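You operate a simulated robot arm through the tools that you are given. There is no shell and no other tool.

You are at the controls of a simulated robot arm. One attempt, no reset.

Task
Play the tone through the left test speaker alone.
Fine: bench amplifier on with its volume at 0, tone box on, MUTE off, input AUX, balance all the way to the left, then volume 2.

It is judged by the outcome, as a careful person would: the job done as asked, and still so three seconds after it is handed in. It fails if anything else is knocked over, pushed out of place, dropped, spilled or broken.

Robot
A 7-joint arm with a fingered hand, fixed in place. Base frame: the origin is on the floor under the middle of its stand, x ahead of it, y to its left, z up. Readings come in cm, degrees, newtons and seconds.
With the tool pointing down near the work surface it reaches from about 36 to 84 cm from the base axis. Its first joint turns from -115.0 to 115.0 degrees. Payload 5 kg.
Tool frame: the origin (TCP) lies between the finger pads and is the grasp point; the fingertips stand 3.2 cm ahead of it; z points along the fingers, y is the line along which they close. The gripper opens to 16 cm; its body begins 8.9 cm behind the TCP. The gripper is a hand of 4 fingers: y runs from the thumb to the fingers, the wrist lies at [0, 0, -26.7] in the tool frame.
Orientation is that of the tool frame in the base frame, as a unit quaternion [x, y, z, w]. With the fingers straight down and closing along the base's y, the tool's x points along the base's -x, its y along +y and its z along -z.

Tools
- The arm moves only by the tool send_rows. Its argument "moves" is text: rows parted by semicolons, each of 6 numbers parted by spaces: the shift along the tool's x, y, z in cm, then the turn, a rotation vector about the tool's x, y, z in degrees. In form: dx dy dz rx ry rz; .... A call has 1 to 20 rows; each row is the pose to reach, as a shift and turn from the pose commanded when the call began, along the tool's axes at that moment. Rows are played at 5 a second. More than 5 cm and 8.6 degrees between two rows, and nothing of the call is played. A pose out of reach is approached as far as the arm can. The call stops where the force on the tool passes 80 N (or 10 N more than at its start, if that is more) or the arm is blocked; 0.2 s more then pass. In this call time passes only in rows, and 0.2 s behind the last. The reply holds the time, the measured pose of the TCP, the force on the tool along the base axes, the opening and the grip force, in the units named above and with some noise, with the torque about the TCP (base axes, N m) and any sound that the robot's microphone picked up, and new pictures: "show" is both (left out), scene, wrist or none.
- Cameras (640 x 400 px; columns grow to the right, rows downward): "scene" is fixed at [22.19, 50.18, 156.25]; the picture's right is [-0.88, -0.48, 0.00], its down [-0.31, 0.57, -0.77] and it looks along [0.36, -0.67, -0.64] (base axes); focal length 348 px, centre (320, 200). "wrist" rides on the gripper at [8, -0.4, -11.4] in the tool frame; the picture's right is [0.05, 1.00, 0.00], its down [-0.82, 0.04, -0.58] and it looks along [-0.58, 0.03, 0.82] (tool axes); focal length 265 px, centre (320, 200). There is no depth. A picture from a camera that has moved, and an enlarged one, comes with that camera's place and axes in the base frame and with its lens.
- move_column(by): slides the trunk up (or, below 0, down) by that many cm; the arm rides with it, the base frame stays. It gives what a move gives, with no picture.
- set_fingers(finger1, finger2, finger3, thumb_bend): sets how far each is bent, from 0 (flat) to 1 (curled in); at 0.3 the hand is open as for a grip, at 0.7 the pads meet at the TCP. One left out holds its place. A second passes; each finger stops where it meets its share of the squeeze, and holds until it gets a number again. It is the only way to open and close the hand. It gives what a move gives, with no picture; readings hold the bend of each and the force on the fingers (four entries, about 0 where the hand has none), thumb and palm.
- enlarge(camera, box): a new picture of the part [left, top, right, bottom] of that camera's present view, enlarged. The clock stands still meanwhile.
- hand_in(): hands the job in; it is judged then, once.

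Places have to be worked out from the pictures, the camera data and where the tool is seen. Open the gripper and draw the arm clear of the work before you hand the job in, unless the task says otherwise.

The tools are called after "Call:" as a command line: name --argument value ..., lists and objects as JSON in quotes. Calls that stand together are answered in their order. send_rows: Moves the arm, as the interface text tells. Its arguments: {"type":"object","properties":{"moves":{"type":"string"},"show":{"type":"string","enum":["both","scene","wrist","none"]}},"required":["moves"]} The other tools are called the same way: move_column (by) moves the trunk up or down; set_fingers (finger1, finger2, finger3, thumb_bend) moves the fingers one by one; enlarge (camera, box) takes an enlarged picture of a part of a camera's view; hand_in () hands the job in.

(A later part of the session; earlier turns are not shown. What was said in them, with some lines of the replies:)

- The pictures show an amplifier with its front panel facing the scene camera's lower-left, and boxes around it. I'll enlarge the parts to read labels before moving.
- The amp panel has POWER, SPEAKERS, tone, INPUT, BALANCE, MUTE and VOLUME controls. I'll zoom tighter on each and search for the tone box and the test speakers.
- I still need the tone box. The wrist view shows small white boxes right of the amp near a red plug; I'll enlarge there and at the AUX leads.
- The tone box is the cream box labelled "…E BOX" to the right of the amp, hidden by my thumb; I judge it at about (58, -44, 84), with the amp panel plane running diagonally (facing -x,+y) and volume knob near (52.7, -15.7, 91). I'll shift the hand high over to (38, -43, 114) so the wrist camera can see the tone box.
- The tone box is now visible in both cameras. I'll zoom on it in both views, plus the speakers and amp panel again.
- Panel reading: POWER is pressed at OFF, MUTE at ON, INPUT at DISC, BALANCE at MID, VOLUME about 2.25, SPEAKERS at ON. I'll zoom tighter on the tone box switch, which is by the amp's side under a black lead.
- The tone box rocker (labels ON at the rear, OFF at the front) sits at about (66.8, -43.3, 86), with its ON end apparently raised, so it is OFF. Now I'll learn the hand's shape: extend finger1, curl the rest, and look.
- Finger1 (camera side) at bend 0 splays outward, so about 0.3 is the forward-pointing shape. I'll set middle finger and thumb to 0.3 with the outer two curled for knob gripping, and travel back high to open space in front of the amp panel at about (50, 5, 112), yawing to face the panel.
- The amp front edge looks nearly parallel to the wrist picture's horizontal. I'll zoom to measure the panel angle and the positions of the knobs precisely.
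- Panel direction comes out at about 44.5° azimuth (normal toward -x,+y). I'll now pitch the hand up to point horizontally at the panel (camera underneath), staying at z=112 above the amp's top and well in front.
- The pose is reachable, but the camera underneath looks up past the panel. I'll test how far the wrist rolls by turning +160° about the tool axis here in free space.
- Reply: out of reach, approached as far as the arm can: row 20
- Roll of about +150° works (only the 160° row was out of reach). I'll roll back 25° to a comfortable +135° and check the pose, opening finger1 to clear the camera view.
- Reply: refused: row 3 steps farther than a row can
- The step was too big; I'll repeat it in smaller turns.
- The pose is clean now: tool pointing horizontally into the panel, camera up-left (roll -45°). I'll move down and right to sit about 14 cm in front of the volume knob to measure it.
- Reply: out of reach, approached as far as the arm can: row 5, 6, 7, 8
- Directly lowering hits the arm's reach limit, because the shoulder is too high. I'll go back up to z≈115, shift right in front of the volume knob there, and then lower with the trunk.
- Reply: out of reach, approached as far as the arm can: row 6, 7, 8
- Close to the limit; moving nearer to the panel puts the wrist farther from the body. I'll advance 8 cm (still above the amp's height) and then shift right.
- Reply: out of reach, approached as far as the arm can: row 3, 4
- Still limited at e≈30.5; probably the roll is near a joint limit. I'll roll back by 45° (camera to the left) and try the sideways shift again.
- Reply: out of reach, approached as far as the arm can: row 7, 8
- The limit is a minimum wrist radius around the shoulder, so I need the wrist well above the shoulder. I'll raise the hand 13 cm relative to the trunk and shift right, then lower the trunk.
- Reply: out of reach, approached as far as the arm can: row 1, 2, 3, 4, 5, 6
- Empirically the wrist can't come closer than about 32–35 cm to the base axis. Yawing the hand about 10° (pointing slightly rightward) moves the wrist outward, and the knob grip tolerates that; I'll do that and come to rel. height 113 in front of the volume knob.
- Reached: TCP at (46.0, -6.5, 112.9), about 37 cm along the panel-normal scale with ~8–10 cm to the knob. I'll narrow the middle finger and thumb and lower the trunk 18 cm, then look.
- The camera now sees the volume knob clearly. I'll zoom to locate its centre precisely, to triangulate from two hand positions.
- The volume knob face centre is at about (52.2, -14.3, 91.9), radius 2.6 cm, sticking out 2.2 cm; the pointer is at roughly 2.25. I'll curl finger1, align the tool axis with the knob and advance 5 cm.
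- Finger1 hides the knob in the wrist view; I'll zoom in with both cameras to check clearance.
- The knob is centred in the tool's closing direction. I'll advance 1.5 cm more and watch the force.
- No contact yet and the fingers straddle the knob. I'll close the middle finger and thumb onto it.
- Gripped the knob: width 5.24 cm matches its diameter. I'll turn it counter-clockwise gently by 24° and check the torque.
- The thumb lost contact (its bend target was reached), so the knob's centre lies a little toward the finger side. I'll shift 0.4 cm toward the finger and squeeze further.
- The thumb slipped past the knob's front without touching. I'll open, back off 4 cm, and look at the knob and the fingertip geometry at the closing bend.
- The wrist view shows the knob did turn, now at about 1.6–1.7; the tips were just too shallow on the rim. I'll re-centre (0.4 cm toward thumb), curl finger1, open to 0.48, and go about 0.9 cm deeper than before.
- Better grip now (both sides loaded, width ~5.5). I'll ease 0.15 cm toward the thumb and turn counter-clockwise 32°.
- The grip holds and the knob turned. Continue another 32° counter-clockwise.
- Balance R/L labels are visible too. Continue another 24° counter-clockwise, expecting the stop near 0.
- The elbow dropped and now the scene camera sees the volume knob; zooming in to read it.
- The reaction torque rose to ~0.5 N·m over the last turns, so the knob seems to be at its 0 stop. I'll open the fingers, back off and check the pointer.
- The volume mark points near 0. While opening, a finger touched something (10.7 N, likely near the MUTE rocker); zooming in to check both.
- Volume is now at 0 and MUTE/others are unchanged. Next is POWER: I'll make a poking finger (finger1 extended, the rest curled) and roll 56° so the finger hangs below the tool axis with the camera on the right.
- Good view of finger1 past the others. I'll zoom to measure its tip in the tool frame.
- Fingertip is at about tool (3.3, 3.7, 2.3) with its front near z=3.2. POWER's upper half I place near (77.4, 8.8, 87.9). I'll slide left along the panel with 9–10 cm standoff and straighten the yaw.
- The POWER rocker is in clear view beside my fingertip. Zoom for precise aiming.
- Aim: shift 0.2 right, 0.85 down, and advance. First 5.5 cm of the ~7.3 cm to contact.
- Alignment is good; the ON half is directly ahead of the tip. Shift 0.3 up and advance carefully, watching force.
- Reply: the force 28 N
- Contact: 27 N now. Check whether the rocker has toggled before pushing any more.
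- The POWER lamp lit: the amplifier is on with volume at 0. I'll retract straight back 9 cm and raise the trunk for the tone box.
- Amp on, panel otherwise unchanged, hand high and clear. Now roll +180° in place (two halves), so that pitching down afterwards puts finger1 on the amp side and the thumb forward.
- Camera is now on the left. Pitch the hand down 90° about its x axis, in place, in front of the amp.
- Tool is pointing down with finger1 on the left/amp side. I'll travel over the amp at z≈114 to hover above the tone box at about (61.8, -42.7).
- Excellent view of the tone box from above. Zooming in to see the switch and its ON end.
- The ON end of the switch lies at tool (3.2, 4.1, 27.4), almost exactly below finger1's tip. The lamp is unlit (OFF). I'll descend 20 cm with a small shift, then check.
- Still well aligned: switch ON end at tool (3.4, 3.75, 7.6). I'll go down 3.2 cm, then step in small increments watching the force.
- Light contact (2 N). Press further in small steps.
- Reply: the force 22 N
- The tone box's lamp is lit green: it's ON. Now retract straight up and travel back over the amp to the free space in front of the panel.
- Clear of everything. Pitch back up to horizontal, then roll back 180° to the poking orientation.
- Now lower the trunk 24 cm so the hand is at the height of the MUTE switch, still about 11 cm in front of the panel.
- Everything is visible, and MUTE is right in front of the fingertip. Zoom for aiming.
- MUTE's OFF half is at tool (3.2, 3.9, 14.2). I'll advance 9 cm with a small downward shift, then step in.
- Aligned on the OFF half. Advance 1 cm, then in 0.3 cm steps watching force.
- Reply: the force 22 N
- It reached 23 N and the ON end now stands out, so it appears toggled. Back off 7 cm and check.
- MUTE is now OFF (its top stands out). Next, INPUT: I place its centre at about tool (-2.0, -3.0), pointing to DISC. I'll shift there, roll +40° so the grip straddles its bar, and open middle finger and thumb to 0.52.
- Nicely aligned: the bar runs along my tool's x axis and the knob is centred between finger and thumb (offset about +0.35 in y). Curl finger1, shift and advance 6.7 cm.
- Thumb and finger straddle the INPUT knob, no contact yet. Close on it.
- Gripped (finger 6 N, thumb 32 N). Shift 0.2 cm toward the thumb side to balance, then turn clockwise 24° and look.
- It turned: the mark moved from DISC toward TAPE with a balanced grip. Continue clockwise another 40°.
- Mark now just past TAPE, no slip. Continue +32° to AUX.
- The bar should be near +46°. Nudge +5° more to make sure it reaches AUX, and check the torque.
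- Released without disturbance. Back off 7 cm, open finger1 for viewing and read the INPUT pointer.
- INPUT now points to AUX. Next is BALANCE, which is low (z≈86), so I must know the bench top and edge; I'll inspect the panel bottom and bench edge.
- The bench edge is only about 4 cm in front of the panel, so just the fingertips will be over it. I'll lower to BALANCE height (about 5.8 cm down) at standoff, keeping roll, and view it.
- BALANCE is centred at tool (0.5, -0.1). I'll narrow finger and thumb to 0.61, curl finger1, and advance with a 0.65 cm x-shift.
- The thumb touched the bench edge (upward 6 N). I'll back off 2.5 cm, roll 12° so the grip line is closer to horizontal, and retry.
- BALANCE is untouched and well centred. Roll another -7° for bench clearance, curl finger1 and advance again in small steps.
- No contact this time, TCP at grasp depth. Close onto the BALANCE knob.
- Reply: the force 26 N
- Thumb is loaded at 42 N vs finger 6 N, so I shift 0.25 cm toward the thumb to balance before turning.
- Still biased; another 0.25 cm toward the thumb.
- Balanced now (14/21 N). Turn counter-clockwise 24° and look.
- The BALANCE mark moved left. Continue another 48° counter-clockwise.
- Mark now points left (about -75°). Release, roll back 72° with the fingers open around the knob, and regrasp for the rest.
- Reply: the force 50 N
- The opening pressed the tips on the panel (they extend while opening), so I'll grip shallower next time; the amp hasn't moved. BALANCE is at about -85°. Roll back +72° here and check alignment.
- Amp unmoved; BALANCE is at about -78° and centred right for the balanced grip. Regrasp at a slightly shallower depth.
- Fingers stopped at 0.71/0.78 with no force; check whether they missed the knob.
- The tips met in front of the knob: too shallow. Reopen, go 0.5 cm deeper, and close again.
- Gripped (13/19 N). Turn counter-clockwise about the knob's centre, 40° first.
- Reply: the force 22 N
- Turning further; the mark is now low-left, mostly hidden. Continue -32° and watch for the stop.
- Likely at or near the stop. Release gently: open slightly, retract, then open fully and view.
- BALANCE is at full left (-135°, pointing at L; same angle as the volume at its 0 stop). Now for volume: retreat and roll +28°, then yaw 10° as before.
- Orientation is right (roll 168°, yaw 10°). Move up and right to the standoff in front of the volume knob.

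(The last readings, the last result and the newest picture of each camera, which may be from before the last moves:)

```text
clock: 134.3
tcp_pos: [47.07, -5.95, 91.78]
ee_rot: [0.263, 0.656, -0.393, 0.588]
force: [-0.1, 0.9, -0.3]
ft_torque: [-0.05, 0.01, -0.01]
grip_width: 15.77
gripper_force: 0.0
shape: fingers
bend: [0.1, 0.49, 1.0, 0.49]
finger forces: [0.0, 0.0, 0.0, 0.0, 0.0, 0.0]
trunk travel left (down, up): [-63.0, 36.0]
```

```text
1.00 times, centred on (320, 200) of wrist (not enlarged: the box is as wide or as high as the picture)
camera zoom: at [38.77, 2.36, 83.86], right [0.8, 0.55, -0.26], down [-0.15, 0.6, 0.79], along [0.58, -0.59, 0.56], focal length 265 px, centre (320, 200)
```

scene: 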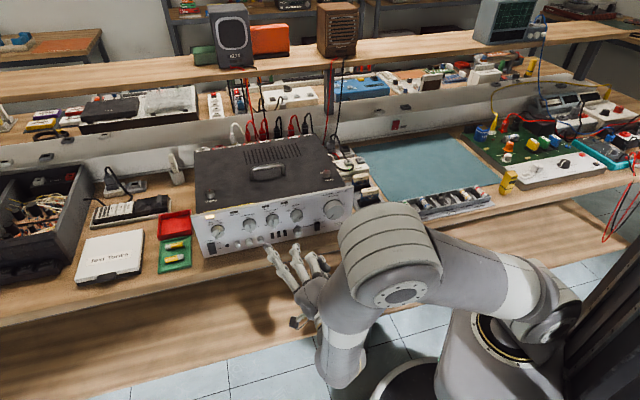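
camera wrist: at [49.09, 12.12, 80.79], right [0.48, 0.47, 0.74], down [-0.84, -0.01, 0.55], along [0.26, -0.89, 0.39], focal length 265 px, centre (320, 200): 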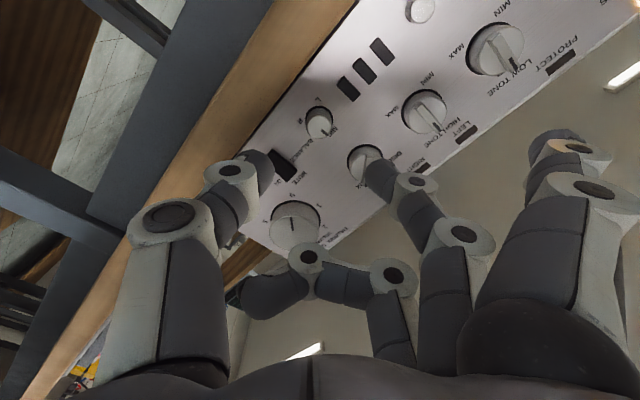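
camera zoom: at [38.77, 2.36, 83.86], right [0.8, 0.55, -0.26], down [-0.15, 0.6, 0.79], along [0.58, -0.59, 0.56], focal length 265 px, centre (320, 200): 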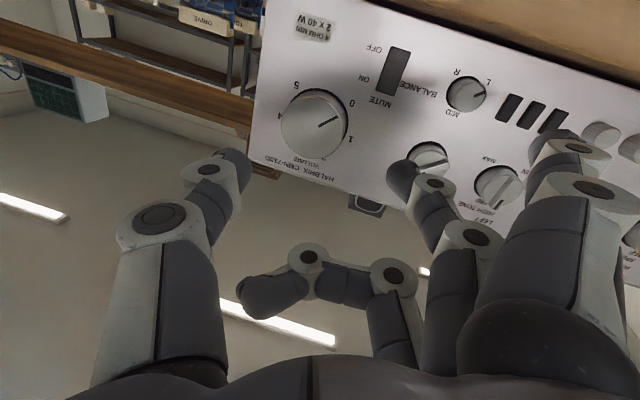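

The volume knob is centred at tool (0.2, -0.5). Curl finger1, correct by (0.4, -0.7) and advance 6.9 cm to the earlier working depth.

Call:
set_fingers --finger1 1

Call:
send_rows --moves "0.2 -0.35 2 0 0 0; 0.4 -0.72 4 0 0 0; 0.4 -0.72 5.5 0 0 0; 0.4 -0.72 6.4 0 0 0; 0.4 -0.72 6.9 0 0 0" --show "none"

Call:
enlarge --camera "scene" --box '[290, 180, 370, 240]'

```text
clock: 135.3
tcp_pos: [46.88, -5.9, 91.55]
ee_rot: [0.262, 0.657, -0.393, 0.588]
force: [0.2, 0.2, 0.3]
ft_torque: [-0.02, -0.03, -0.02]
grip_width: 6.24
gripper_force: 0.0
shape: fingers
bend: [1.0, 0.49, 1.0, 0.49]
finger forces: [0.0, 0.0, 0.0, 0.0, 0.0, 0.0]
trunk travel left (down, up): [-63.0, 36.0]
```

```text
clock: 136.5
tcp_pos: [50.15, -12.14, 91.63]
ee_rot: [0.263, 0.656, -0.393, 0.588]
force: [0.5, 0.1, -0.4]
ft_torque: [-0.01, -0.01, 0.01]
grip_width: 6.26
gripper_force: 0.1
shape: fingers
bend: [1.0, 0.49, 1.0, 0.49]
finger forces: [0.0, 0.0, 0.0, 0.1, 0.0, 0.1]
trunk travel left (down, up): [-63.0, 36.0]
```

```text
6.67 times, centred on (330, 210) of scene
camera zoom: at [22.19, 50.18, 156.25], right [-0.88, -0.48, 0.0], down [-0.31, 0.57, -0.77], along [0.36, -0.67, -0.64], focal length 2322 px, centre (253, 133)
```

zoom: 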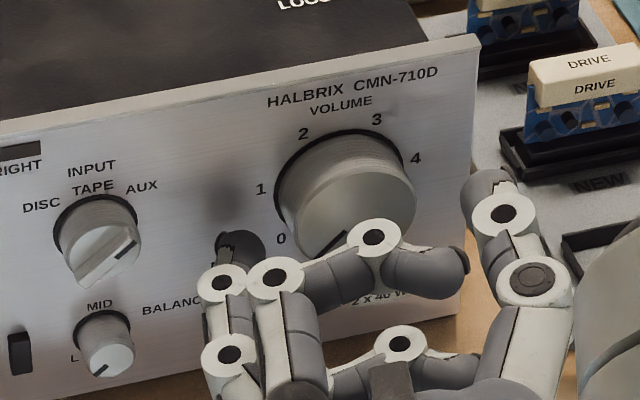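

Fingers straddle the volume knob left and right with no contact. Close on it.

Call:
set_fingers --finger2 0.78 --thumb_bend 0.78

Call:
enlarge --camera "scene" --box '[290, 180, 370, 240]'

```text
clock: 137.5
tcp_pos: [50.14, -12.05, 91.58]
ee_rot: [0.261, 0.657, -0.392, 0.588]
force: [7.8, 6.3, -0.5]
ft_torque: [0.05, -0.01, 0.24]
grip_width: 4.81
gripper_force: 3.7
shape: fingers
bend: [1.0, 0.58, 1.0, 0.78]
finger forces: [0.1, 8.3, 0.0, 0.0, 0.0, 0.0]
trunk travel left (down, up): [-63.0, 36.0]
```

```text
6.67 times, centred on (330, 210) of scene
camera zoom: at [22.19, 50.18, 156.25], right [-0.88, -0.48, 0.0], down [-0.31, 0.57, -0.77], along [0.36, -0.67, -0.64], focal length 2322 px, centre (253, 133)
```

zoom: 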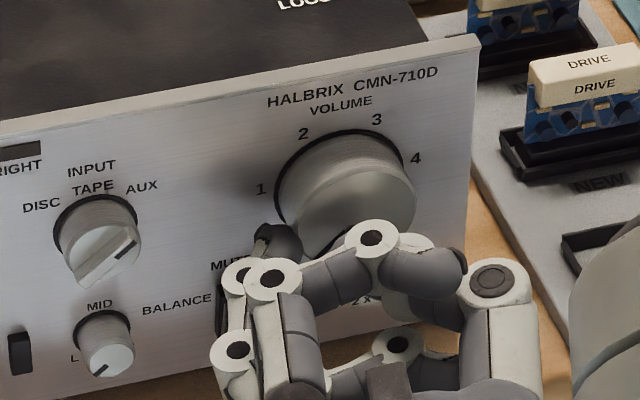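

The thumb side was too shallow because of the yaw (missed in front). I'll release, back off, and roll to 95° so the grip is vertical at the start, then the 108° turn ends at ~203°.

Call:
set_fingers --finger2 0.49 --thumb_bend 0.49

Call:
send_rows --moves "0 0 -1.5 0 0 0; 0 0 -3.5 0 0 0; 0 0 -5.5 0 0 0; 0 0 -5.5 0 0 -8; 0 0 -5.5 0 0 -16; 0 0 -5.5 0 0 -24; 0 0 -5.5 0 0 -32; 0 0 -5.5 0 0 -40; 0 0 -5.5 0 0 -48; 0 0 -5.5 0 0 -56; 0 0 -5.5 0 0 -64; 0 0 -5.5 0 0 -72" --show "none"

Call:
set_fingers --finger1 0.1

Call:
enlarge --camera "wrist" --box '[200, 40, 440, 190]'

Call:
enlarge --camera "scene" --box '[290, 180, 370, 240]'

```text
clock: 138.5
tcp_pos: [50.05, -12.06, 91.64]
ee_rot: [0.262, 0.657, -0.393, 0.588]
force: [-0.4, -0.4, 0.0]
ft_torque: [-0.01, -0.02, 0.03]
grip_width: 6.27
gripper_force: 0.1
shape: fingers
bend: [1.0, 0.49, 1.0, 0.49]
finger forces: [0.0, 0.0, 0.0, 0.1, 0.0, 0.0]
trunk travel left (down, up): [-63.0, 36.0]
```

```text
clock: 141.1
tcp_pos: [46.84, -7.48, 91.46]
ee_rot: [-0.175, 0.685, -0.663, 0.244]
force: [0.3, -0.9, 0.9]
ft_torque: [0.0, 0.01, -0.01]
grip_width: 6.28
gripper_force: 0.2
shape: fingers
bend: [1.0, 0.49, 1.0, 0.49]
finger forces: [0.0, 0.0, 0.0, 0.1, 0.0, 0.0]
trunk travel left (down, up): [-63.0, 36.0]
```

```text
clock: 142.1
tcp_pos: [46.87, -7.47, 91.51]
ee_rot: [-0.174, 0.685, -0.664, 0.245]
force: [-0.2, -0.8, 0.1]
ft_torque: [0.0, -0.01, 0.02]
grip_width: 15.76
gripper_force: 0.1
shape: fingers
bend: [0.1, 0.49, 1.0, 0.49]
finger forces: [0.0, 0.0, 0.0, 0.0, 0.1, 0.0]
trunk travel left (down, up): [-63.0, 36.0]
```

```text
2.67 times, centred on (320, 115) of wrist
camera zoom: at [33.77, -2.5, 91.04], right [0.04, 0.03, -1.0], down [0.35, 0.94, 0.04], along [0.94, -0.35, 0.03], focal length 708 px, centre (320, 427)
```

zoom: 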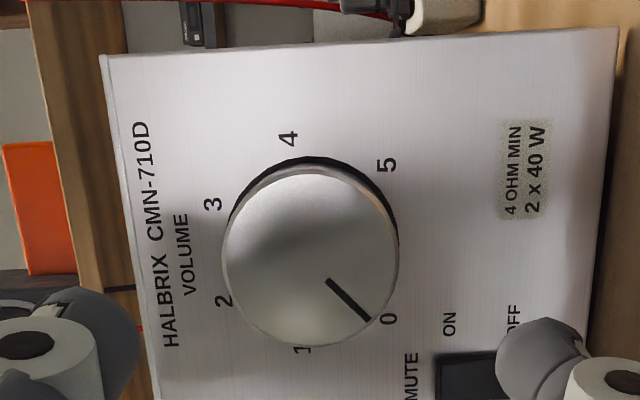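

```text
6.67 times, centred on (330, 210) of scene
camera zoom: at [22.19, 50.18, 156.25], right [-0.88, -0.48, 0.0], down [-0.31, 0.57, -0.77], along [0.36, -0.67, -0.64], focal length 2322 px, centre (253, 133)
```

zoom: 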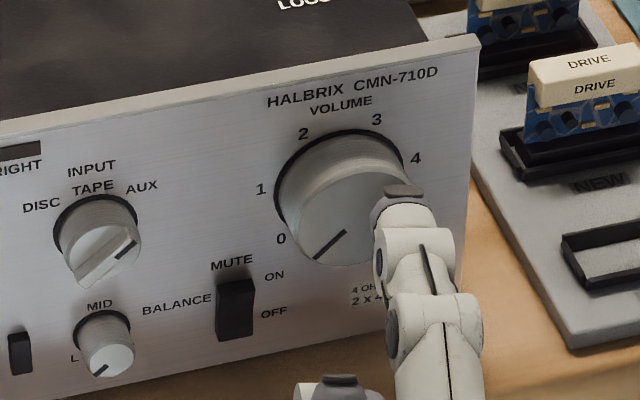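

At roll 96° the knob is centred at tool (-0.2, -0.25). Curl finger1, shift -0.5 in y, advance 6 cm and close.

Call:
set_fingers --finger1 1

Call:
send_rows --moves "0 -0.25 2 0 0 0; 0 -0.5 4 0 0 0; 0 -0.5 5.2 0 0 0; 0 -0.5 6 0 0 0" --show "none"

Call:
set_fingers --finger2 0.7 --thumb_bend 0.7

Call:
enlarge --camera "scene" --box '[290, 180, 370, 240]'

```text
clock: 143.1
tcp_pos: [46.87, -7.48, 91.47]
ee_rot: [-0.175, 0.686, -0.663, 0.244]
force: [-0.1, -0.1, -0.3]
ft_torque: [0.02, 0.02, -0.04]
grip_width: 6.24
gripper_force: 0.1
shape: fingers
bend: [1.0, 0.49, 1.0, 0.49]
finger forces: [0.1, 0.0, 0.0, 0.0, 0.0, 0.1]
trunk travel left (down, up): [-63.0, 36.0]
```

```text
clock: 144.1
tcp_pos: [50.21, -12.48, 91.92]
ee_rot: [-0.174, 0.685, -0.663, 0.245]
force: [0.7, 0.4, 0.1]
ft_torque: [0.01, 0.02, 0.0]
grip_width: 6.28
gripper_force: 0.0
shape: fingers
bend: [1.0, 0.49, 1.0, 0.49]
finger forces: [0.0, 0.0, 0.1, 0.0, 0.0, 0.0]
trunk travel left (down, up): [-63.0, 36.0]
```

```text
clock: 145.1
tcp_pos: [50.17, -12.55, 91.84]
ee_rot: [-0.173, 0.685, -0.664, 0.244]
force: [3.2, -3.7, 11.2]
ft_torque: [-0.21, -0.19, 0.01]
grip_width: 5.48
gripper_force: 10.3
shape: fingers
bend: [1.0, 0.57, 1.0, 0.64]
finger forces: [0.0, 7.0, 0.1, 0.0, 14.5, 0.0]
trunk travel left (down, up): [-63.0, 36.0]
```

```text
6.67 times, centred on (330, 210) of scene
camera zoom: at [22.19, 50.18, 156.25], right [-0.88, -0.48, 0.0], down [-0.31, 0.57, -0.77], along [0.36, -0.67, -0.64], focal length 2322 px, centre (253, 133)
```

zoom: 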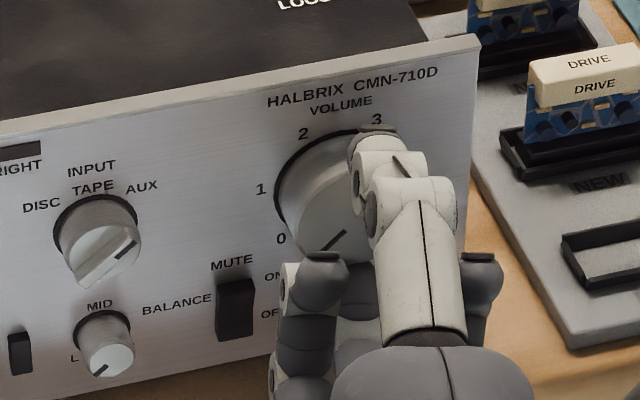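

Good grip (7/14 N). Turn clockwise 40° about the knob's centre and check for slip.

Call:
send_rows --moves "0.03 0.03 0 0 0 8; 0.06 0.07 0 0 0 16; 0.09 0.1 0 0 0 24; 0.1 0.14 0 0 0 32; 0.11 0.18 0 0 0 40" --show "none"

Call:
enlarge --camera "scene" --box '[290, 180, 370, 240]'

```text
clock: 146.3
tcp_pos: [50.08, -12.34, 91.73]
ee_rot: [0.071, 0.704, -0.539, 0.458]
force: [-12.0, 7.7, -8.1]
ft_torque: [0.16, 0.17, -0.1]
grip_width: 5.14
gripper_force: 12.4
shape: fingers
bend: [1.0, 0.58, 1.0, 0.69]
finger forces: [0.1, 10.8, 0.0, 0.0, 12.5, 0.0]
trunk travel left (down, up): [-63.0, 36.0]
```

```text
6.67 times, centred on (330, 210) of scene
camera zoom: at [22.19, 50.18, 156.25], right [-0.88, -0.48, 0.0], down [-0.31, 0.57, -0.77], along [0.36, -0.67, -0.64], focal length 2322 px, centre (253, 133)
```

zoom: 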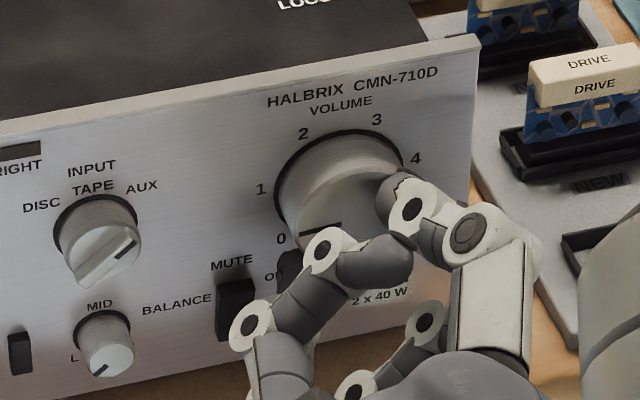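

The mark turned exactly 40°, no slip. Raise the squeeze targets so the thumb keeps contact, then turn another 34°.

Call:
set_fingers --finger2 0.78 --thumb_bend 0.78

Call:
send_rows --moves "0.02 0.04 0 0 0 8; 0.04 0.08 0 0 0 16; 0.05 0.12 0 0 0 24; 0.05 0.17 0 0 0 34" --show "none"

Call:
enlarge --camera "scene" --box '[290, 180, 370, 240]'

```text
clock: 147.3
tcp_pos: [50.01, -12.61, 91.84]
ee_rot: [0.073, 0.703, -0.54, 0.457]
force: [-10.2, -3.3, 7.6]
ft_torque: [-0.14, -0.19, -0.3]
grip_width: 5.07
gripper_force: 16.7
shape: fingers
bend: [1.0, 0.6, 1.0, 0.69]
finger forces: [0.0, 8.9, 0.0, 0.1, 24.6, 0.0]
trunk travel left (down, up): [-63.0, 36.0]
```

```text
refused: row 4 steps farther than a row can; nothing moved
```

```text
6.67 times, centred on (330, 210) of scene
camera zoom: at [22.19, 50.18, 156.25], right [-0.88, -0.48, 0.0], down [-0.31, 0.57, -0.77], along [0.36, -0.67, -0.64], focal length 2322 px, centre (253, 133)
```

zoom: 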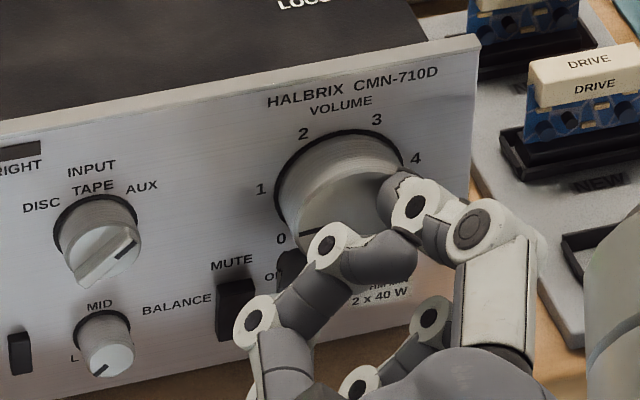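

The last step was too big; repeat with 8° rows.

Call:
send_rows --moves "0.02 0.04 0 0 0 8; 0.04 0.08 0 0 0 16; 0.05 0.12 0 0 0 24; 0.05 0.16 0 0 0 32" --show "none"

Call:
enlarge --camera "scene" --box '[290, 180, 370, 240]'

```text
clock: 148.3
tcp_pos: [50.14, -12.52, 91.59]
ee_rot: [0.263, 0.657, -0.393, 0.587]
force: [-11.9, -2.3, -7.1]
ft_torque: [0.22, 0.13, -0.19]
grip_width: 5.1
gripper_force: 16.3
shape: fingers
bend: [1.0, 0.61, 1.0, 0.69]
finger forces: [0.0, 10.2, 0.0, 0.0, 22.4, 0.0]
trunk travel left (down, up): [-63.0, 36.0]
```

```text
6.67 times, centred on (330, 210) of scene
camera zoom: at [22.19, 50.18, 156.25], right [-0.88, -0.48, 0.0], down [-0.31, 0.57, -0.77], along [0.36, -0.67, -0.64], focal length 2322 px, centre (253, 133)
```

zoom: 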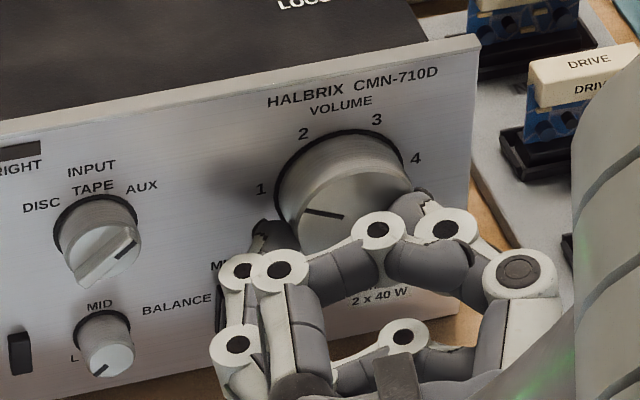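

The mark is at about -64°, as expected. Check the LEFT/RIGHT lamps and then turn the remaining 36° to "2".

Call:
send_rows --moves "0 0.04 0 0 0 8; 0 0.08 0 0 0 16; 0 0.11 0 0 0 24; 0 0.14 0 0 0 30" --show "none"

Call:
enlarge --camera "scene" --box '[300, 185, 350, 225]'

Call:
enlarge --camera "scene" --box '[180, 170, 360, 270]'

```text
clock: 149.3
tcp_pos: [50.29, -12.44, 91.61]
ee_rot: [0.424, 0.566, -0.228, 0.669]
force: [-11.9, -4.9, -13.0]
ft_torque: [0.35, 0.28, -0.49]
grip_width: 5.09
gripper_force: 16.8
shape: fingers
bend: [1.0, 0.61, 1.0, 0.69]
finger forces: [0.0, 6.9, 0.0, 0.0, 27.1, 0.1]
trunk travel left (down, up): [-63.0, 36.0]
```

```text
10.00 times, centred on (325, 205) of scene
camera zoom: at [22.19, 50.18, 156.25], right [-0.88, -0.48, 0.0], down [-0.31, 0.57, -0.77], along [0.36, -0.67, -0.64], focal length 3483 px, centre (270, 150)
```

zoom: 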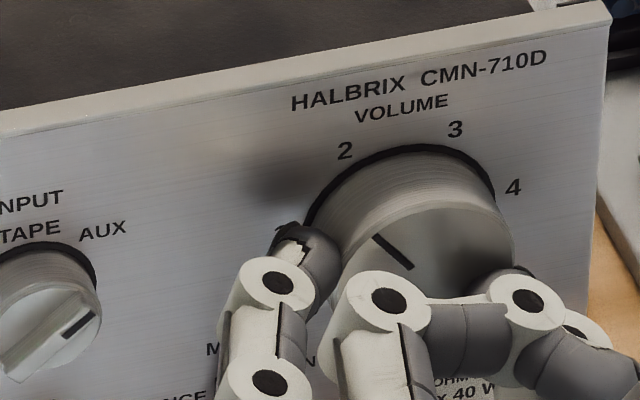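

```text
3.56 times, centred on (270, 220) of scene
camera zoom: at [22.19, 50.18, 156.25], right [-0.88, -0.48, 0.0], down [-0.31, 0.57, -0.77], along [0.36, -0.67, -0.64], focal length 1238 px, centre (498, 129)
```

zoom: 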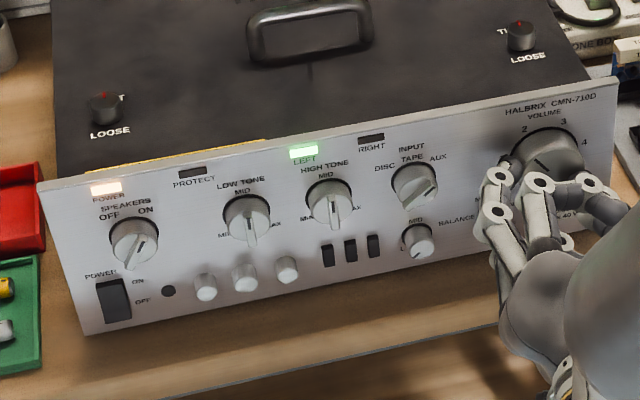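

The LEFT lamp is lit green, RIGHT is dark. The mark is at about -36°; turn another 8° to sit on "2" (-27°).

Call:
send_rows --moves "0 0.02 0 0 0 4; 0 0.04 0 0 0 8.3" --show "none"

Call:
enlarge --camera "scene" --box '[300, 185, 350, 225]'

```text
clock: 149.9
tcp_pos: [50.29, -12.27, 91.7]
ee_rot: [0.464, 0.534, -0.178, 0.684]
force: [-12.0, -4.1, -14.4]
ft_torque: [0.43, 0.36, -0.54]
grip_width: 5.12
gripper_force: 17.4
shape: fingers
bend: [1.0, 0.6, 1.0, 0.69]
finger forces: [0.0, 6.2, 0.0, 0.1, 28.1, 0.1]
trunk travel left (down, up): [-63.0, 36.0]
```

```text
10.00 times, centred on (325, 205) of scene
camera zoom: at [22.19, 50.18, 156.25], right [-0.88, -0.48, 0.0], down [-0.31, 0.57, -0.77], along [0.36, -0.67, -0.64], focal length 3483 px, centre (270, 150)
```

zoom: 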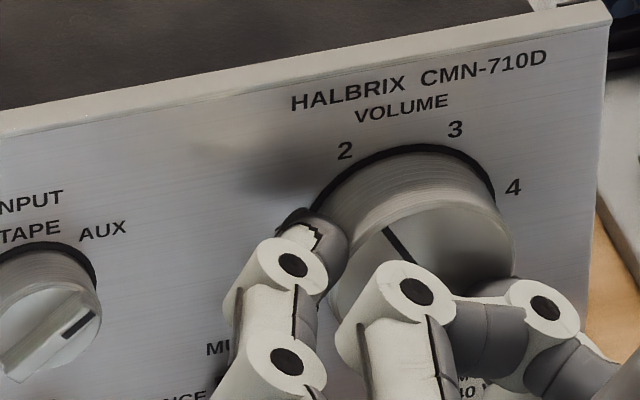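

The mark is now at -28°, i.e. on "2". Release gently: open the fingers slightly first and re-check the pointer.

Call:
set_fingers --finger2 0.55 --thumb_bend 0.6

Call:
enlarge --camera "scene" --box '[300, 185, 350, 225]'

```text
clock: 150.9
tcp_pos: [50.23, -12.12, 91.68]
ee_rot: [0.463, 0.534, -0.179, 0.684]
force: [-9.3, 17.6, 2.5]
ft_torque: [0.1, 0.08, -0.29]
grip_width: 5.27
gripper_force: 9.4
shape: fingers
bend: [1.0, 0.55, 1.0, 0.63]
finger forces: [0.1, 0.0, 0.0, 0.0, 19.5, 0.0]
trunk travel left (down, up): [-63.0, 36.0]
```

```text
10.00 times, centred on (325, 205) of scene
camera zoom: at [22.19, 50.18, 156.25], right [-0.88, -0.48, 0.0], down [-0.31, 0.57, -0.77], along [0.36, -0.67, -0.64], focal length 3483 px, centre (270, 150)
```

zoom: 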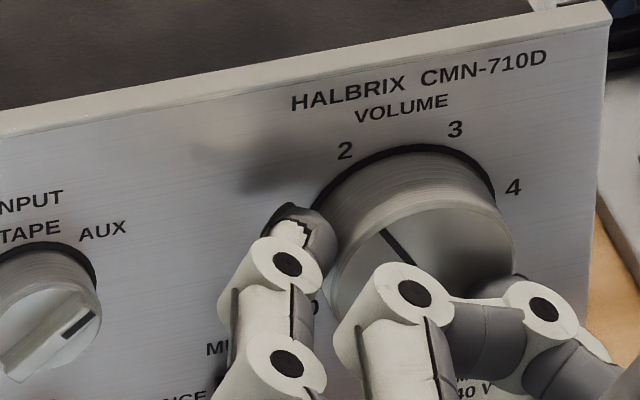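

Finger is free; the thumb tip is just pressing the panel (19 N), and the mark shifted slightly to about -31°. Retract and then view exactly.

Call:
send_rows --moves "0 0 -0.4 0 0 0; 0 0 -0.8 0 0 0; 0 0 -2 0 0 0; 0 0 -4 0 0 0; 0 0 -6 0 0 0" --show "none"

Call:
set_fingers --finger1 0.1 --finger2 0.49 --thumb_bend 0.49

Call:
enlarge --camera "scene" --box '[300, 185, 350, 225]'

Call:
enlarge --camera "wrist" --box '[220, 40, 420, 190]'

Call:
enlarge --camera "scene" --box '[180, 170, 360, 270]'

```text
clock: 152.1
tcp_pos: [46.81, -7.4, 91.67]
ee_rot: [0.463, 0.535, -0.179, 0.684]
force: [-0.8, -0.1, -0.3]
ft_torque: [0.02, 0.0, -0.01]
grip_width: 5.52
gripper_force: 0.1
shape: fingers
bend: [1.0, 0.55, 1.0, 0.6]
finger forces: [0.0, 0.1, 0.0, 0.0, 0.0, 0.1]
trunk travel left (down, up): [-63.0, 36.0]
```

```text
clock: 153.1
tcp_pos: [46.84, -7.41, 91.71]
ee_rot: [0.464, 0.534, -0.178, 0.684]
force: [0.0, 0.1, 0.0]
ft_torque: [0.0, 0.0, 0.01]
grip_width: 15.75
gripper_force: 0.0
shape: fingers
bend: [0.1, 0.49, 1.0, 0.49]
finger forces: [0.0, 0.0, 0.0, 0.0, 0.0, 0.1]
trunk travel left (down, up): [-63.0, 36.0]
```

```text
10.00 times, centred on (325, 205) of scene
camera zoom: at [22.19, 50.18, 156.25], right [-0.88, -0.48, 0.0], down [-0.31, 0.57, -0.77], along [0.36, -0.67, -0.64], focal length 3483 px, centre (270, 150)
```

zoom: 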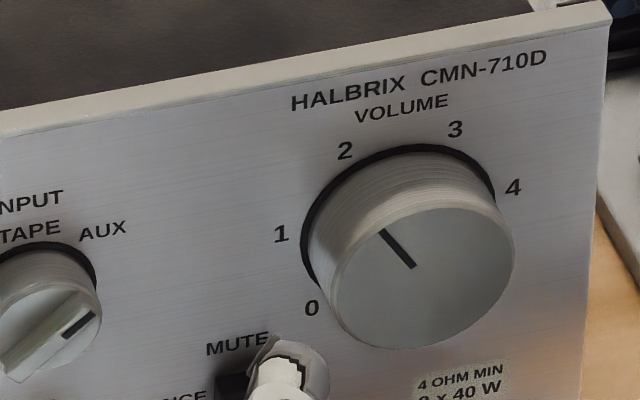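

```text
2.67 times, centred on (320, 115) of wrist
camera zoom: at [43.04, 3.84, 84.26], right [0.76, 0.52, 0.4], down [-0.59, 0.29, 0.75], along [0.27, -0.8, 0.53], focal length 708 px, centre (320, 427)
```

zoom: 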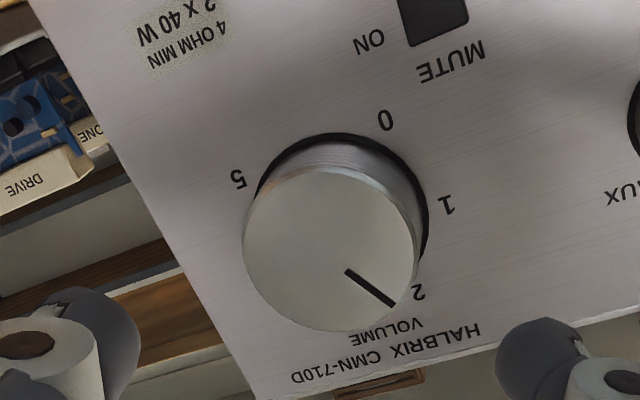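

```text
3.56 times, centred on (270, 220) of scene
camera zoom: at [22.19, 50.18, 156.25], right [-0.88, -0.48, 0.0], down [-0.31, 0.57, -0.77], along [0.36, -0.67, -0.64], focal length 1238 px, centre (498, 129)
```

zoom: 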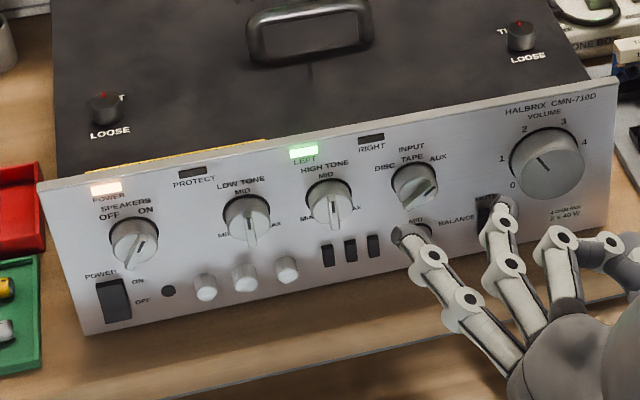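

Volume reads about 1.9–2 with the pointer at "2", LEFT lamp lit, RIGHT dark, all other controls as required. Before leaving, I'll wait a moment to see whether the microphone reports anything.

Call:
send_rows --moves "0 0 -0.5 0 0 0; 0 0 -0.5 0 0 0; 0 0 -0.5 0 0 0; 0 0 -0.5 0 0 0; 0 0 -0.5 0 0 0" --show "wrist"

Call:
enlarge --camera "scene" --box '[310, 190, 350, 222]'

Call:
enlarge --camera "scene" --box '[195, 0, 365, 100]'

```text
clock: 154.3
tcp_pos: [46.61, -7.02, 91.7]
ee_rot: [0.463, 0.535, -0.178, 0.684]
force: [-0.6, 0.3, 0.1]
ft_torque: [0.0, 0.0, -0.02]
grip_width: 15.75
gripper_force: 0.0
shape: fingers
bend: [0.1, 0.49, 1.0, 0.49]
finger forces: [0.1, 0.1, 0.0, 0.1, 0.0, 0.0]
trunk travel left (down, up): [-63.0, 36.0]
camera wrist: at [42.72, 4.25, 84.24], right [0.76, 0.52, 0.4], down [-0.59, 0.29, 0.75], along [0.27, -0.8, 0.53], focal length 265 px, centre (320, 200)
```

wrist: 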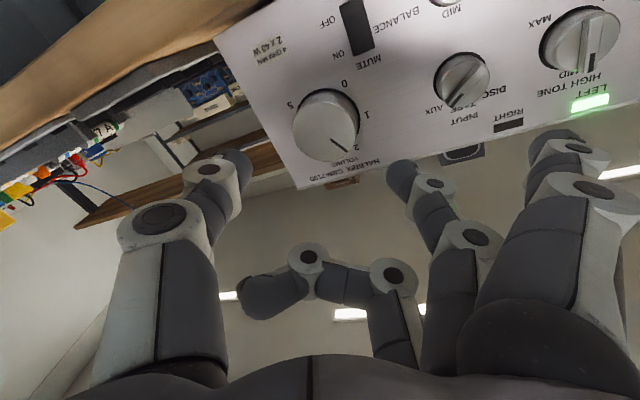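

```text
12.50 times, centred on (330, 206) of scene
camera zoom: at [22.19, 50.18, 156.25], right [-0.88, -0.48, 0.0], down [-0.31, 0.57, -0.77], along [0.36, -0.67, -0.64], focal length 4354 px, centre (195, 125)
```

zoom: 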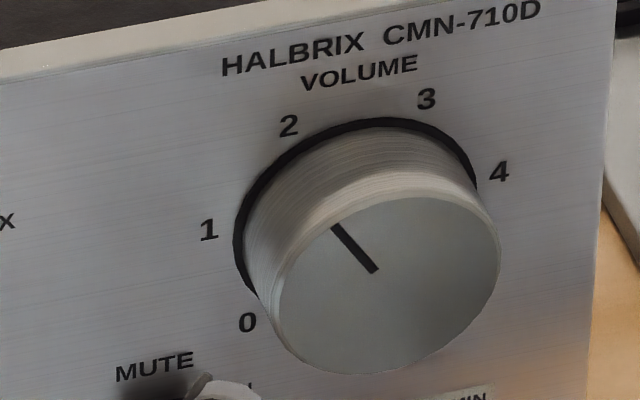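

```text
3.76 times, centred on (280, 50) of scene
camera zoom: at [22.19, 50.18, 156.25], right [-0.88, -0.48, 0.0], down [-0.31, 0.57, -0.77], along [0.36, -0.67, -0.64], focal length 1311 px, centre (471, 765)
```

zoom: 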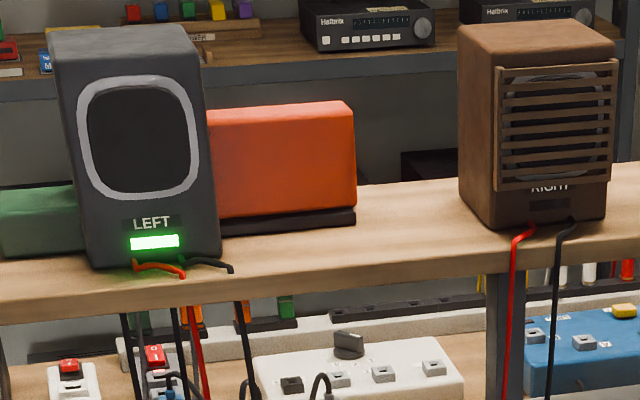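

The LEFT speaker's own indicator is lit and RIGHT is dark, so the tone is playing left only. The volume pointer measures about 1.9; I'll fine-tune it: roll to a vertical grip (+44°) at standoff and re-measure.

Call:
send_rows --moves "0 0 0 0 0 7.4; 0 0 0 0 0 14.8; 0 0 0 0 0 22; 0 0 0 0 0 29.4; 0 0 0 0 0 36.8; 0 0 0 0 0 44" --show "none"

Call:
enlarge --camera "wrist" --box '[220, 40, 420, 190]'

```text
clock: 155.7
tcp_pos: [46.72, -7.01, 91.65]
ee_rot: [0.63, 0.321, 0.091, 0.701]
force: [-0.4, 0.5, 0.1]
ft_torque: [-0.02, 0.0, 0.01]
grip_width: 15.74
gripper_force: 0.0
shape: fingers
bend: [0.1, 0.49, 1.0, 0.49]
finger forces: [0.1, 0.0, 0.1, 0.0, 0.0, 0.0]
trunk travel left (down, up): [-63.0, 36.0]
```

```text
2.67 times, centred on (320, 115) of wrist
camera zoom: at [46.37, 6.69, 88.51], right [0.32, 0.22, 0.92], down [-0.95, 0.05, 0.31], along [0.02, -0.97, 0.22], focal length 708 px, centre (320, 427)
```

zoom: 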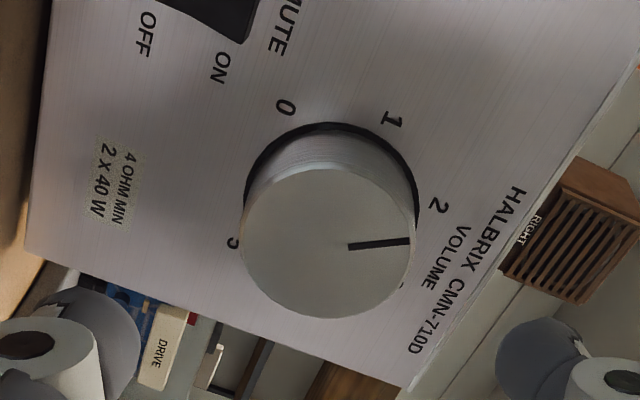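

Same reading (about 4–5° short of "2"). Curl finger1, shift (0.6, 0.06), advance 6.2 cm and close.

Call:
set_fingers --finger1 1

Call:
send_rows --moves "0.3 0.03 2 0 0 0; 0.6 0.06 4 0 0 0; 0.6 0.06 5.3 0 0 0; 0.6 0.06 6.2 0 0 0" --show "none"

Call:
set_fingers --finger2 0.68 --thumb_bend 0.72

Call:
enlarge --camera "scene" --box '[310, 190, 350, 222]'

```text
clock: 156.7
tcp_pos: [46.74, -7.14, 91.69]
ee_rot: [0.63, 0.322, 0.091, 0.701]
force: [0.2, 0.0, -0.2]
ft_torque: [0.0, -0.03, -0.01]
grip_width: 6.25
gripper_force: 0.1
shape: fingers
bend: [1.0, 0.49, 1.0, 0.49]
finger forces: [0.0, 0.1, 0.0, 0.0, 0.0, 0.1]
trunk travel left (down, up): [-63.0, 36.0]
```

```text
clock: 157.7
tcp_pos: [50.61, -11.79, 91.6]
ee_rot: [0.63, 0.321, 0.092, 0.701]
force: [1.2, -0.4, -0.1]
ft_torque: [-0.02, -0.02, -0.01]
grip_width: 6.23
gripper_force: 0.1
shape: fingers
bend: [1.0, 0.49, 1.0, 0.49]
finger forces: [0.1, 0.0, 0.0, 0.0, 0.1, 0.0]
trunk travel left (down, up): [-63.0, 36.0]
```

```text
clock: 158.7
tcp_pos: [50.6, -11.73, 91.52]
ee_rot: [0.629, 0.323, 0.091, 0.702]
force: [-13.1, 10.6, -8.4]
ft_torque: [0.61, 0.48, -0.32]
grip_width: 5.14
gripper_force: 21.5
shape: fingers
bend: [1.0, 0.57, 1.0, 0.69]
finger forces: [0.1, 5.9, 0.1, 0.0, 36.4, 0.1]
trunk travel left (down, up): [-63.0, 36.0]
```

```text
12.50 times, centred on (330, 206) of scene
camera zoom: at [22.19, 50.18, 156.25], right [-0.88, -0.48, 0.0], down [-0.31, 0.57, -0.77], along [0.36, -0.67, -0.64], focal length 4354 px, centre (195, 125)
```

zoom: 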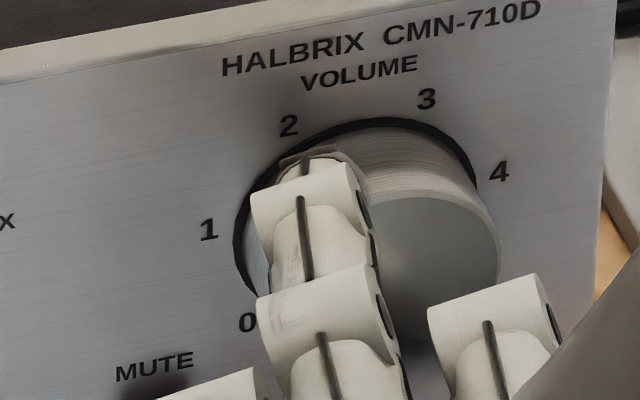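

Gripped, thumb-heavy; shift 0.2 cm toward the thumb and turn clockwise 9°.

Call:
send_rows --moves "0 -0.2 0 0 0 0; 0 -0.2 0 0 0 4.5; 0 -0.2 0 0 0 9" --show "none"

Call:
set_fingers --finger2 0.53 --thumb_bend 0.64

```text
clock: 159.5
tcp_pos: [50.61, -11.73, 91.43]
ee_rot: [0.652, 0.272, 0.146, 0.692]
force: [-11.4, 10.3, -2.9]
ft_torque: [0.48, 0.4, -0.18]
grip_width: 5.03
gripper_force: 21.5
shape: fingers
bend: [1.0, 0.56, 1.0, 0.7]
finger forces: [0.0, 8.0, 0.0, 0.0, 34.6, 0.1]
trunk travel left (down, up): [-63.0, 36.0]
```

```text
clock: 160.5
tcp_pos: [50.56, -11.65, 91.43]
ee_rot: [0.652, 0.272, 0.146, 0.693]
force: [-21.5, 19.4, -2.1]
ft_torque: [0.52, 0.52, -0.23]
grip_width: 5.17
gripper_force: 17.0
shape: fingers
bend: [1.0, 0.53, 1.0, 0.66]
finger forces: [0.1, 0.0, 0.1, 0.1, 35.4, 0.0]
trunk travel left (down, up): [-63.0, 36.0]
```

Retract straight back and open, then check the pointer.

Call:
send_rows --moves "0 0 -0.4 0 0 0; 0 0 -0.8 0 0 0; 0 0 -2 0 0 0; 0 0 -4 0 0 0; 0 0 -6 0 0 0" --show "none"

Call:
set_fingers --finger1 0.1 --finger2 0.49 --thumb_bend 0.49

Call:
enlarge --camera "scene" --box '[310, 190, 350, 222]'

Call:
enlarge --camera "wrist" --box '[220, 40, 420, 190]'

```text
clock: 161.7
tcp_pos: [47.27, -6.92, 91.25]
ee_rot: [0.653, 0.272, 0.145, 0.692]
force: [1.0, -0.8, 0.4]
ft_torque: [-0.01, 0.01, 0.0]
grip_width: 5.29
gripper_force: 0.1
shape: fingers
bend: [1.0, 0.53, 1.0, 0.64]
finger forces: [0.0, 0.0, 0.0, 0.0, 0.1, 0.0]
trunk travel left (down, up): [-63.0, 36.0]
```

```text
clock: 162.7
tcp_pos: [47.34, -6.92, 91.37]
ee_rot: [0.653, 0.271, 0.146, 0.692]
force: [0.6, -0.5, 0.2]
ft_torque: [0.01, 0.02, -0.05]
grip_width: 15.77
gripper_force: 0.0
shape: fingers
bend: [0.1, 0.49, 1.0, 0.49]
finger forces: [0.0, 0.0, 0.0, 0.1, 0.0, 0.0]
trunk travel left (down, up): [-63.0, 36.0]
```

```text
12.50 times, centred on (330, 206) of scene
camera zoom: at [22.19, 50.18, 156.25], right [-0.88, -0.48, 0.0], down [-0.31, 0.57, -0.77], along [0.36, -0.67, -0.64], focal length 4354 px, centre (195, 125)
```

zoom: 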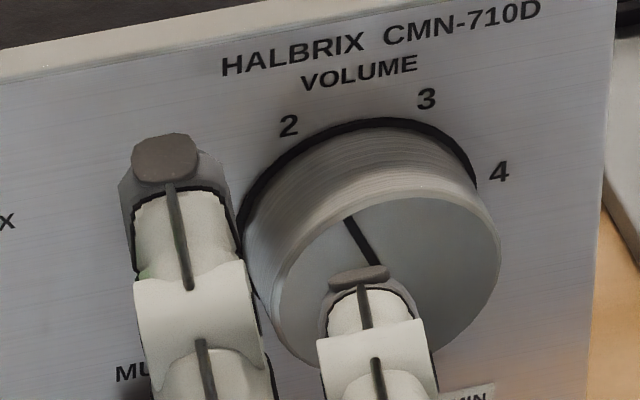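

```text
2.67 times, centred on (320, 115) of wrist
camera zoom: at [47.25, 7.04, 89.37], right [0.2, 0.13, 0.97], down [-0.98, 0.03, 0.19], along [0.0, -0.99, 0.14], focal length 708 px, centre (320, 427)
```

zoom: 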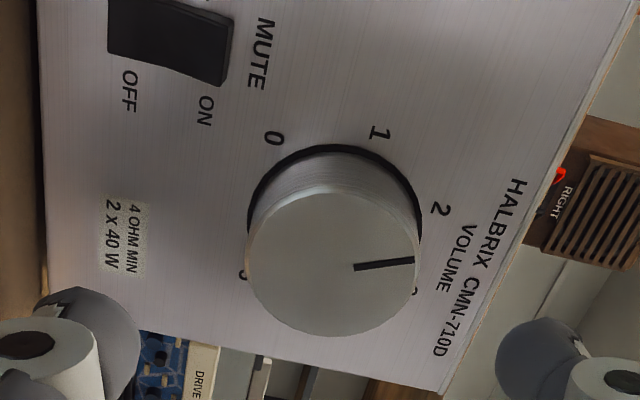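

The pointer is now at -25°, i.e. volume 2.0. Now retract: open the hand, raise the trunk well above, and check everything.

Call:
send_rows --moves "0 0 -0.8 0 0 0" --show "none"

Call:
move_column --by 26

Call:
set_fingers --finger1 0.3 --finger2 0.3 --finger3 0.3 --thumb_bend 0.3

Call:
send_rows --moves "0 0 0 0 0 0" --show "both"

```text
clock: 163.1
tcp_pos: [46.81, -6.05, 91.17]
ee_rot: [0.653, 0.271, 0.146, 0.692]
force: [0.2, 0.1, 0.2]
ft_torque: [-0.01, -0.01, 0.01]
grip_width: 15.74
gripper_force: 0.0
shape: fingers
bend: [0.1, 0.49, 1.0, 0.49]
finger forces: [0.1, 0.0, 0.1, 0.0, 0.1, 0.0]
trunk travel left (down, up): [-63.0, 36.0]
```

```text
clock: 165.7
tcp_pos: [46.7, -6.2, 117.26]
ee_rot: [0.653, 0.272, 0.146, 0.692]
force: [0.2, 0.0, 0.0]
ft_torque: [-0.01, 0.0, 0.01]
grip_width: 15.75
gripper_force: 0.0
shape: fingers
bend: [0.1, 0.49, 1.0, 0.49]
finger forces: [0.0, 0.0, 0.0, 0.0, 0.0, 0.1]
trunk travel left (down, up): [-89.0, 10.0]
```

```text
clock: 166.7
tcp_pos: [46.91, -6.19, 117.35]
ee_rot: [0.653, 0.271, 0.146, 0.692]
force: [-0.1, -0.4, 0.2]
ft_torque: [0.0, 0.0, -0.03]
grip_width: 17.08
gripper_force: 0.0
shape: fingers
bend: [0.3, 0.3, 0.3, 0.3]
finger forces: [0.1, 0.0, 0.0, 0.0, 0.0, 0.0]
trunk travel left (down, up): [-89.0, 10.0]
```

```text
clock: 167.1
tcp_pos: [46.7, -6.2, 117.27]
ee_rot: [0.653, 0.271, 0.145, 0.692]
force: [-0.3, 0.3, -0.7]
ft_torque: [0.01, 0.02, -0.01]
grip_width: 17.08
gripper_force: 0.0
shape: fingers
bend: [0.3, 0.3, 0.3, 0.3]
finger forces: [0.0, 0.0, 0.0, 0.1, 0.1, 0.1]
trunk travel left (down, up): [-89.0, 10.0]
camera wrist: at [46.76, 7.71, 115.3], right [0.2, 0.13, 0.97], down [-0.98, 0.03, 0.19], along [0.0, -0.99, 0.14], focal length 265 px, centre (320, 200)
```

scene: 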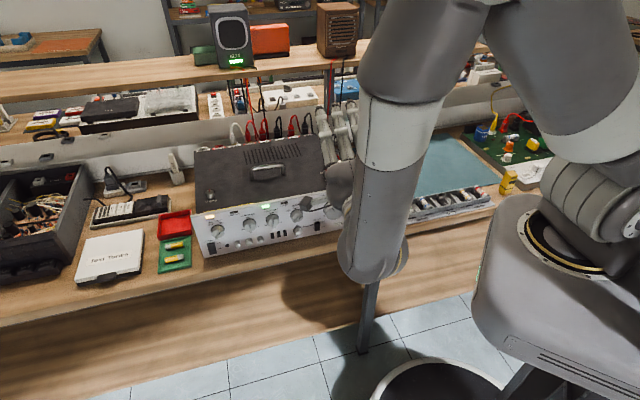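
wrist: 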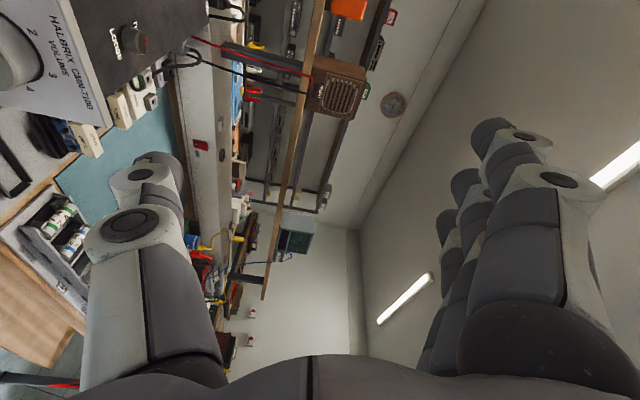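

Hand is open and 20 cm above the amp's height in front. Verify the panel in detail.

Call:
enlarge --camera "scene" --box '[180, 170, 360, 270]'

Call:
enlarge --camera "scene" --box '[270, 195, 350, 250]'

Call:
enlarge --camera "wrist" --box '[0, 0, 200, 160]'

```text
3.56 times, centred on (270, 220) of scene
camera zoom: at [22.19, 50.18, 156.25], right [-0.88, -0.48, 0.0], down [-0.31, 0.57, -0.77], along [0.36, -0.67, -0.64], focal length 1238 px, centre (498, 129)
```

zoom: 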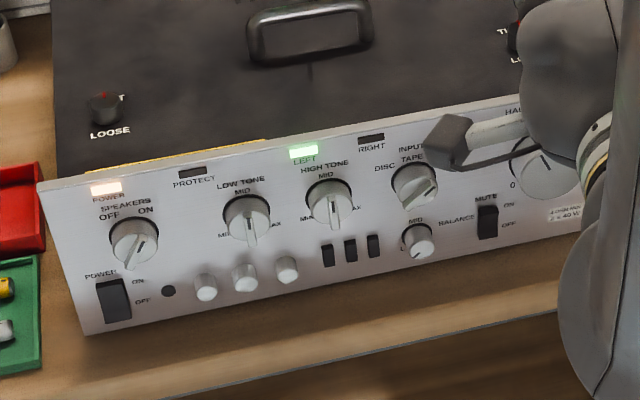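

```text
7.27 times, centred on (310, 222) of scene
camera zoom: at [22.19, 50.18, 156.25], right [-0.88, -0.48, 0.0], down [-0.31, 0.57, -0.77], along [0.36, -0.67, -0.64], focal length 2533 px, centre (393, 36)
```

zoom: 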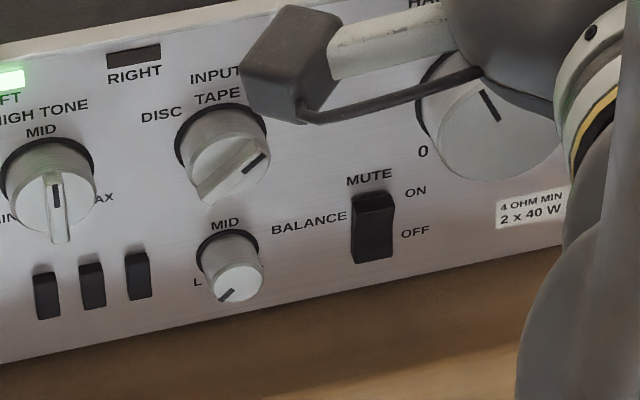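

```text
2.50 times, centred on (100, 80) of wrist
camera zoom: at [46.76, 7.71, 115.3], right [0.2, 0.13, 0.97], down [-0.98, 0.03, 0.19], along [0.0, -0.99, 0.14], focal length 664 px, centre (870, 500)
```

zoom: 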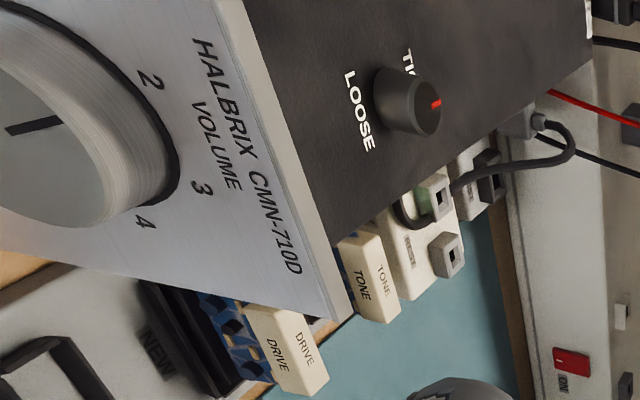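

All settings hold: POWER on, LEFT lamp lit and RIGHT dark, INPUT at AUX, BALANCE full left, MUTE off, VOLUME at 2, and the hand is open and clear with nothing displaced. Handing in.

Call:
hand_in

```text
The job is handed in.
```

The tone is playing through the left test speaker only, and I have handed the job in. The left speaker's indicator and the amplifier's LEFT lamp are lit. Both stay dark on the right side.

| Control | Final state |
|---|---|
| Amplifier power | On, switched on with the volume at 0 |
| Tone box | On, green lamp lit |
| MUTE | Off |
| INPUT | AUX |
| BALANCE | All the way left |
| VOLUME | About 2.05 by the pointer, set last |

- **Sound:** The microphone never reported any sound. My evidence that the tone is playing is the lit indicators.
- **Volume:** The first setting settled near 1.9, so I turned it up slightly until the pointer sat at 2.
- **Contacts:** The fingers pressed on the front panel with up to about 50 N while letting go of knobs. The thumb also brushed the bench edge once. The pictures show that the amplifier and the items around it did not move.

The hand is open and about 12 cm in front of the panel, above the height of the amplifier.
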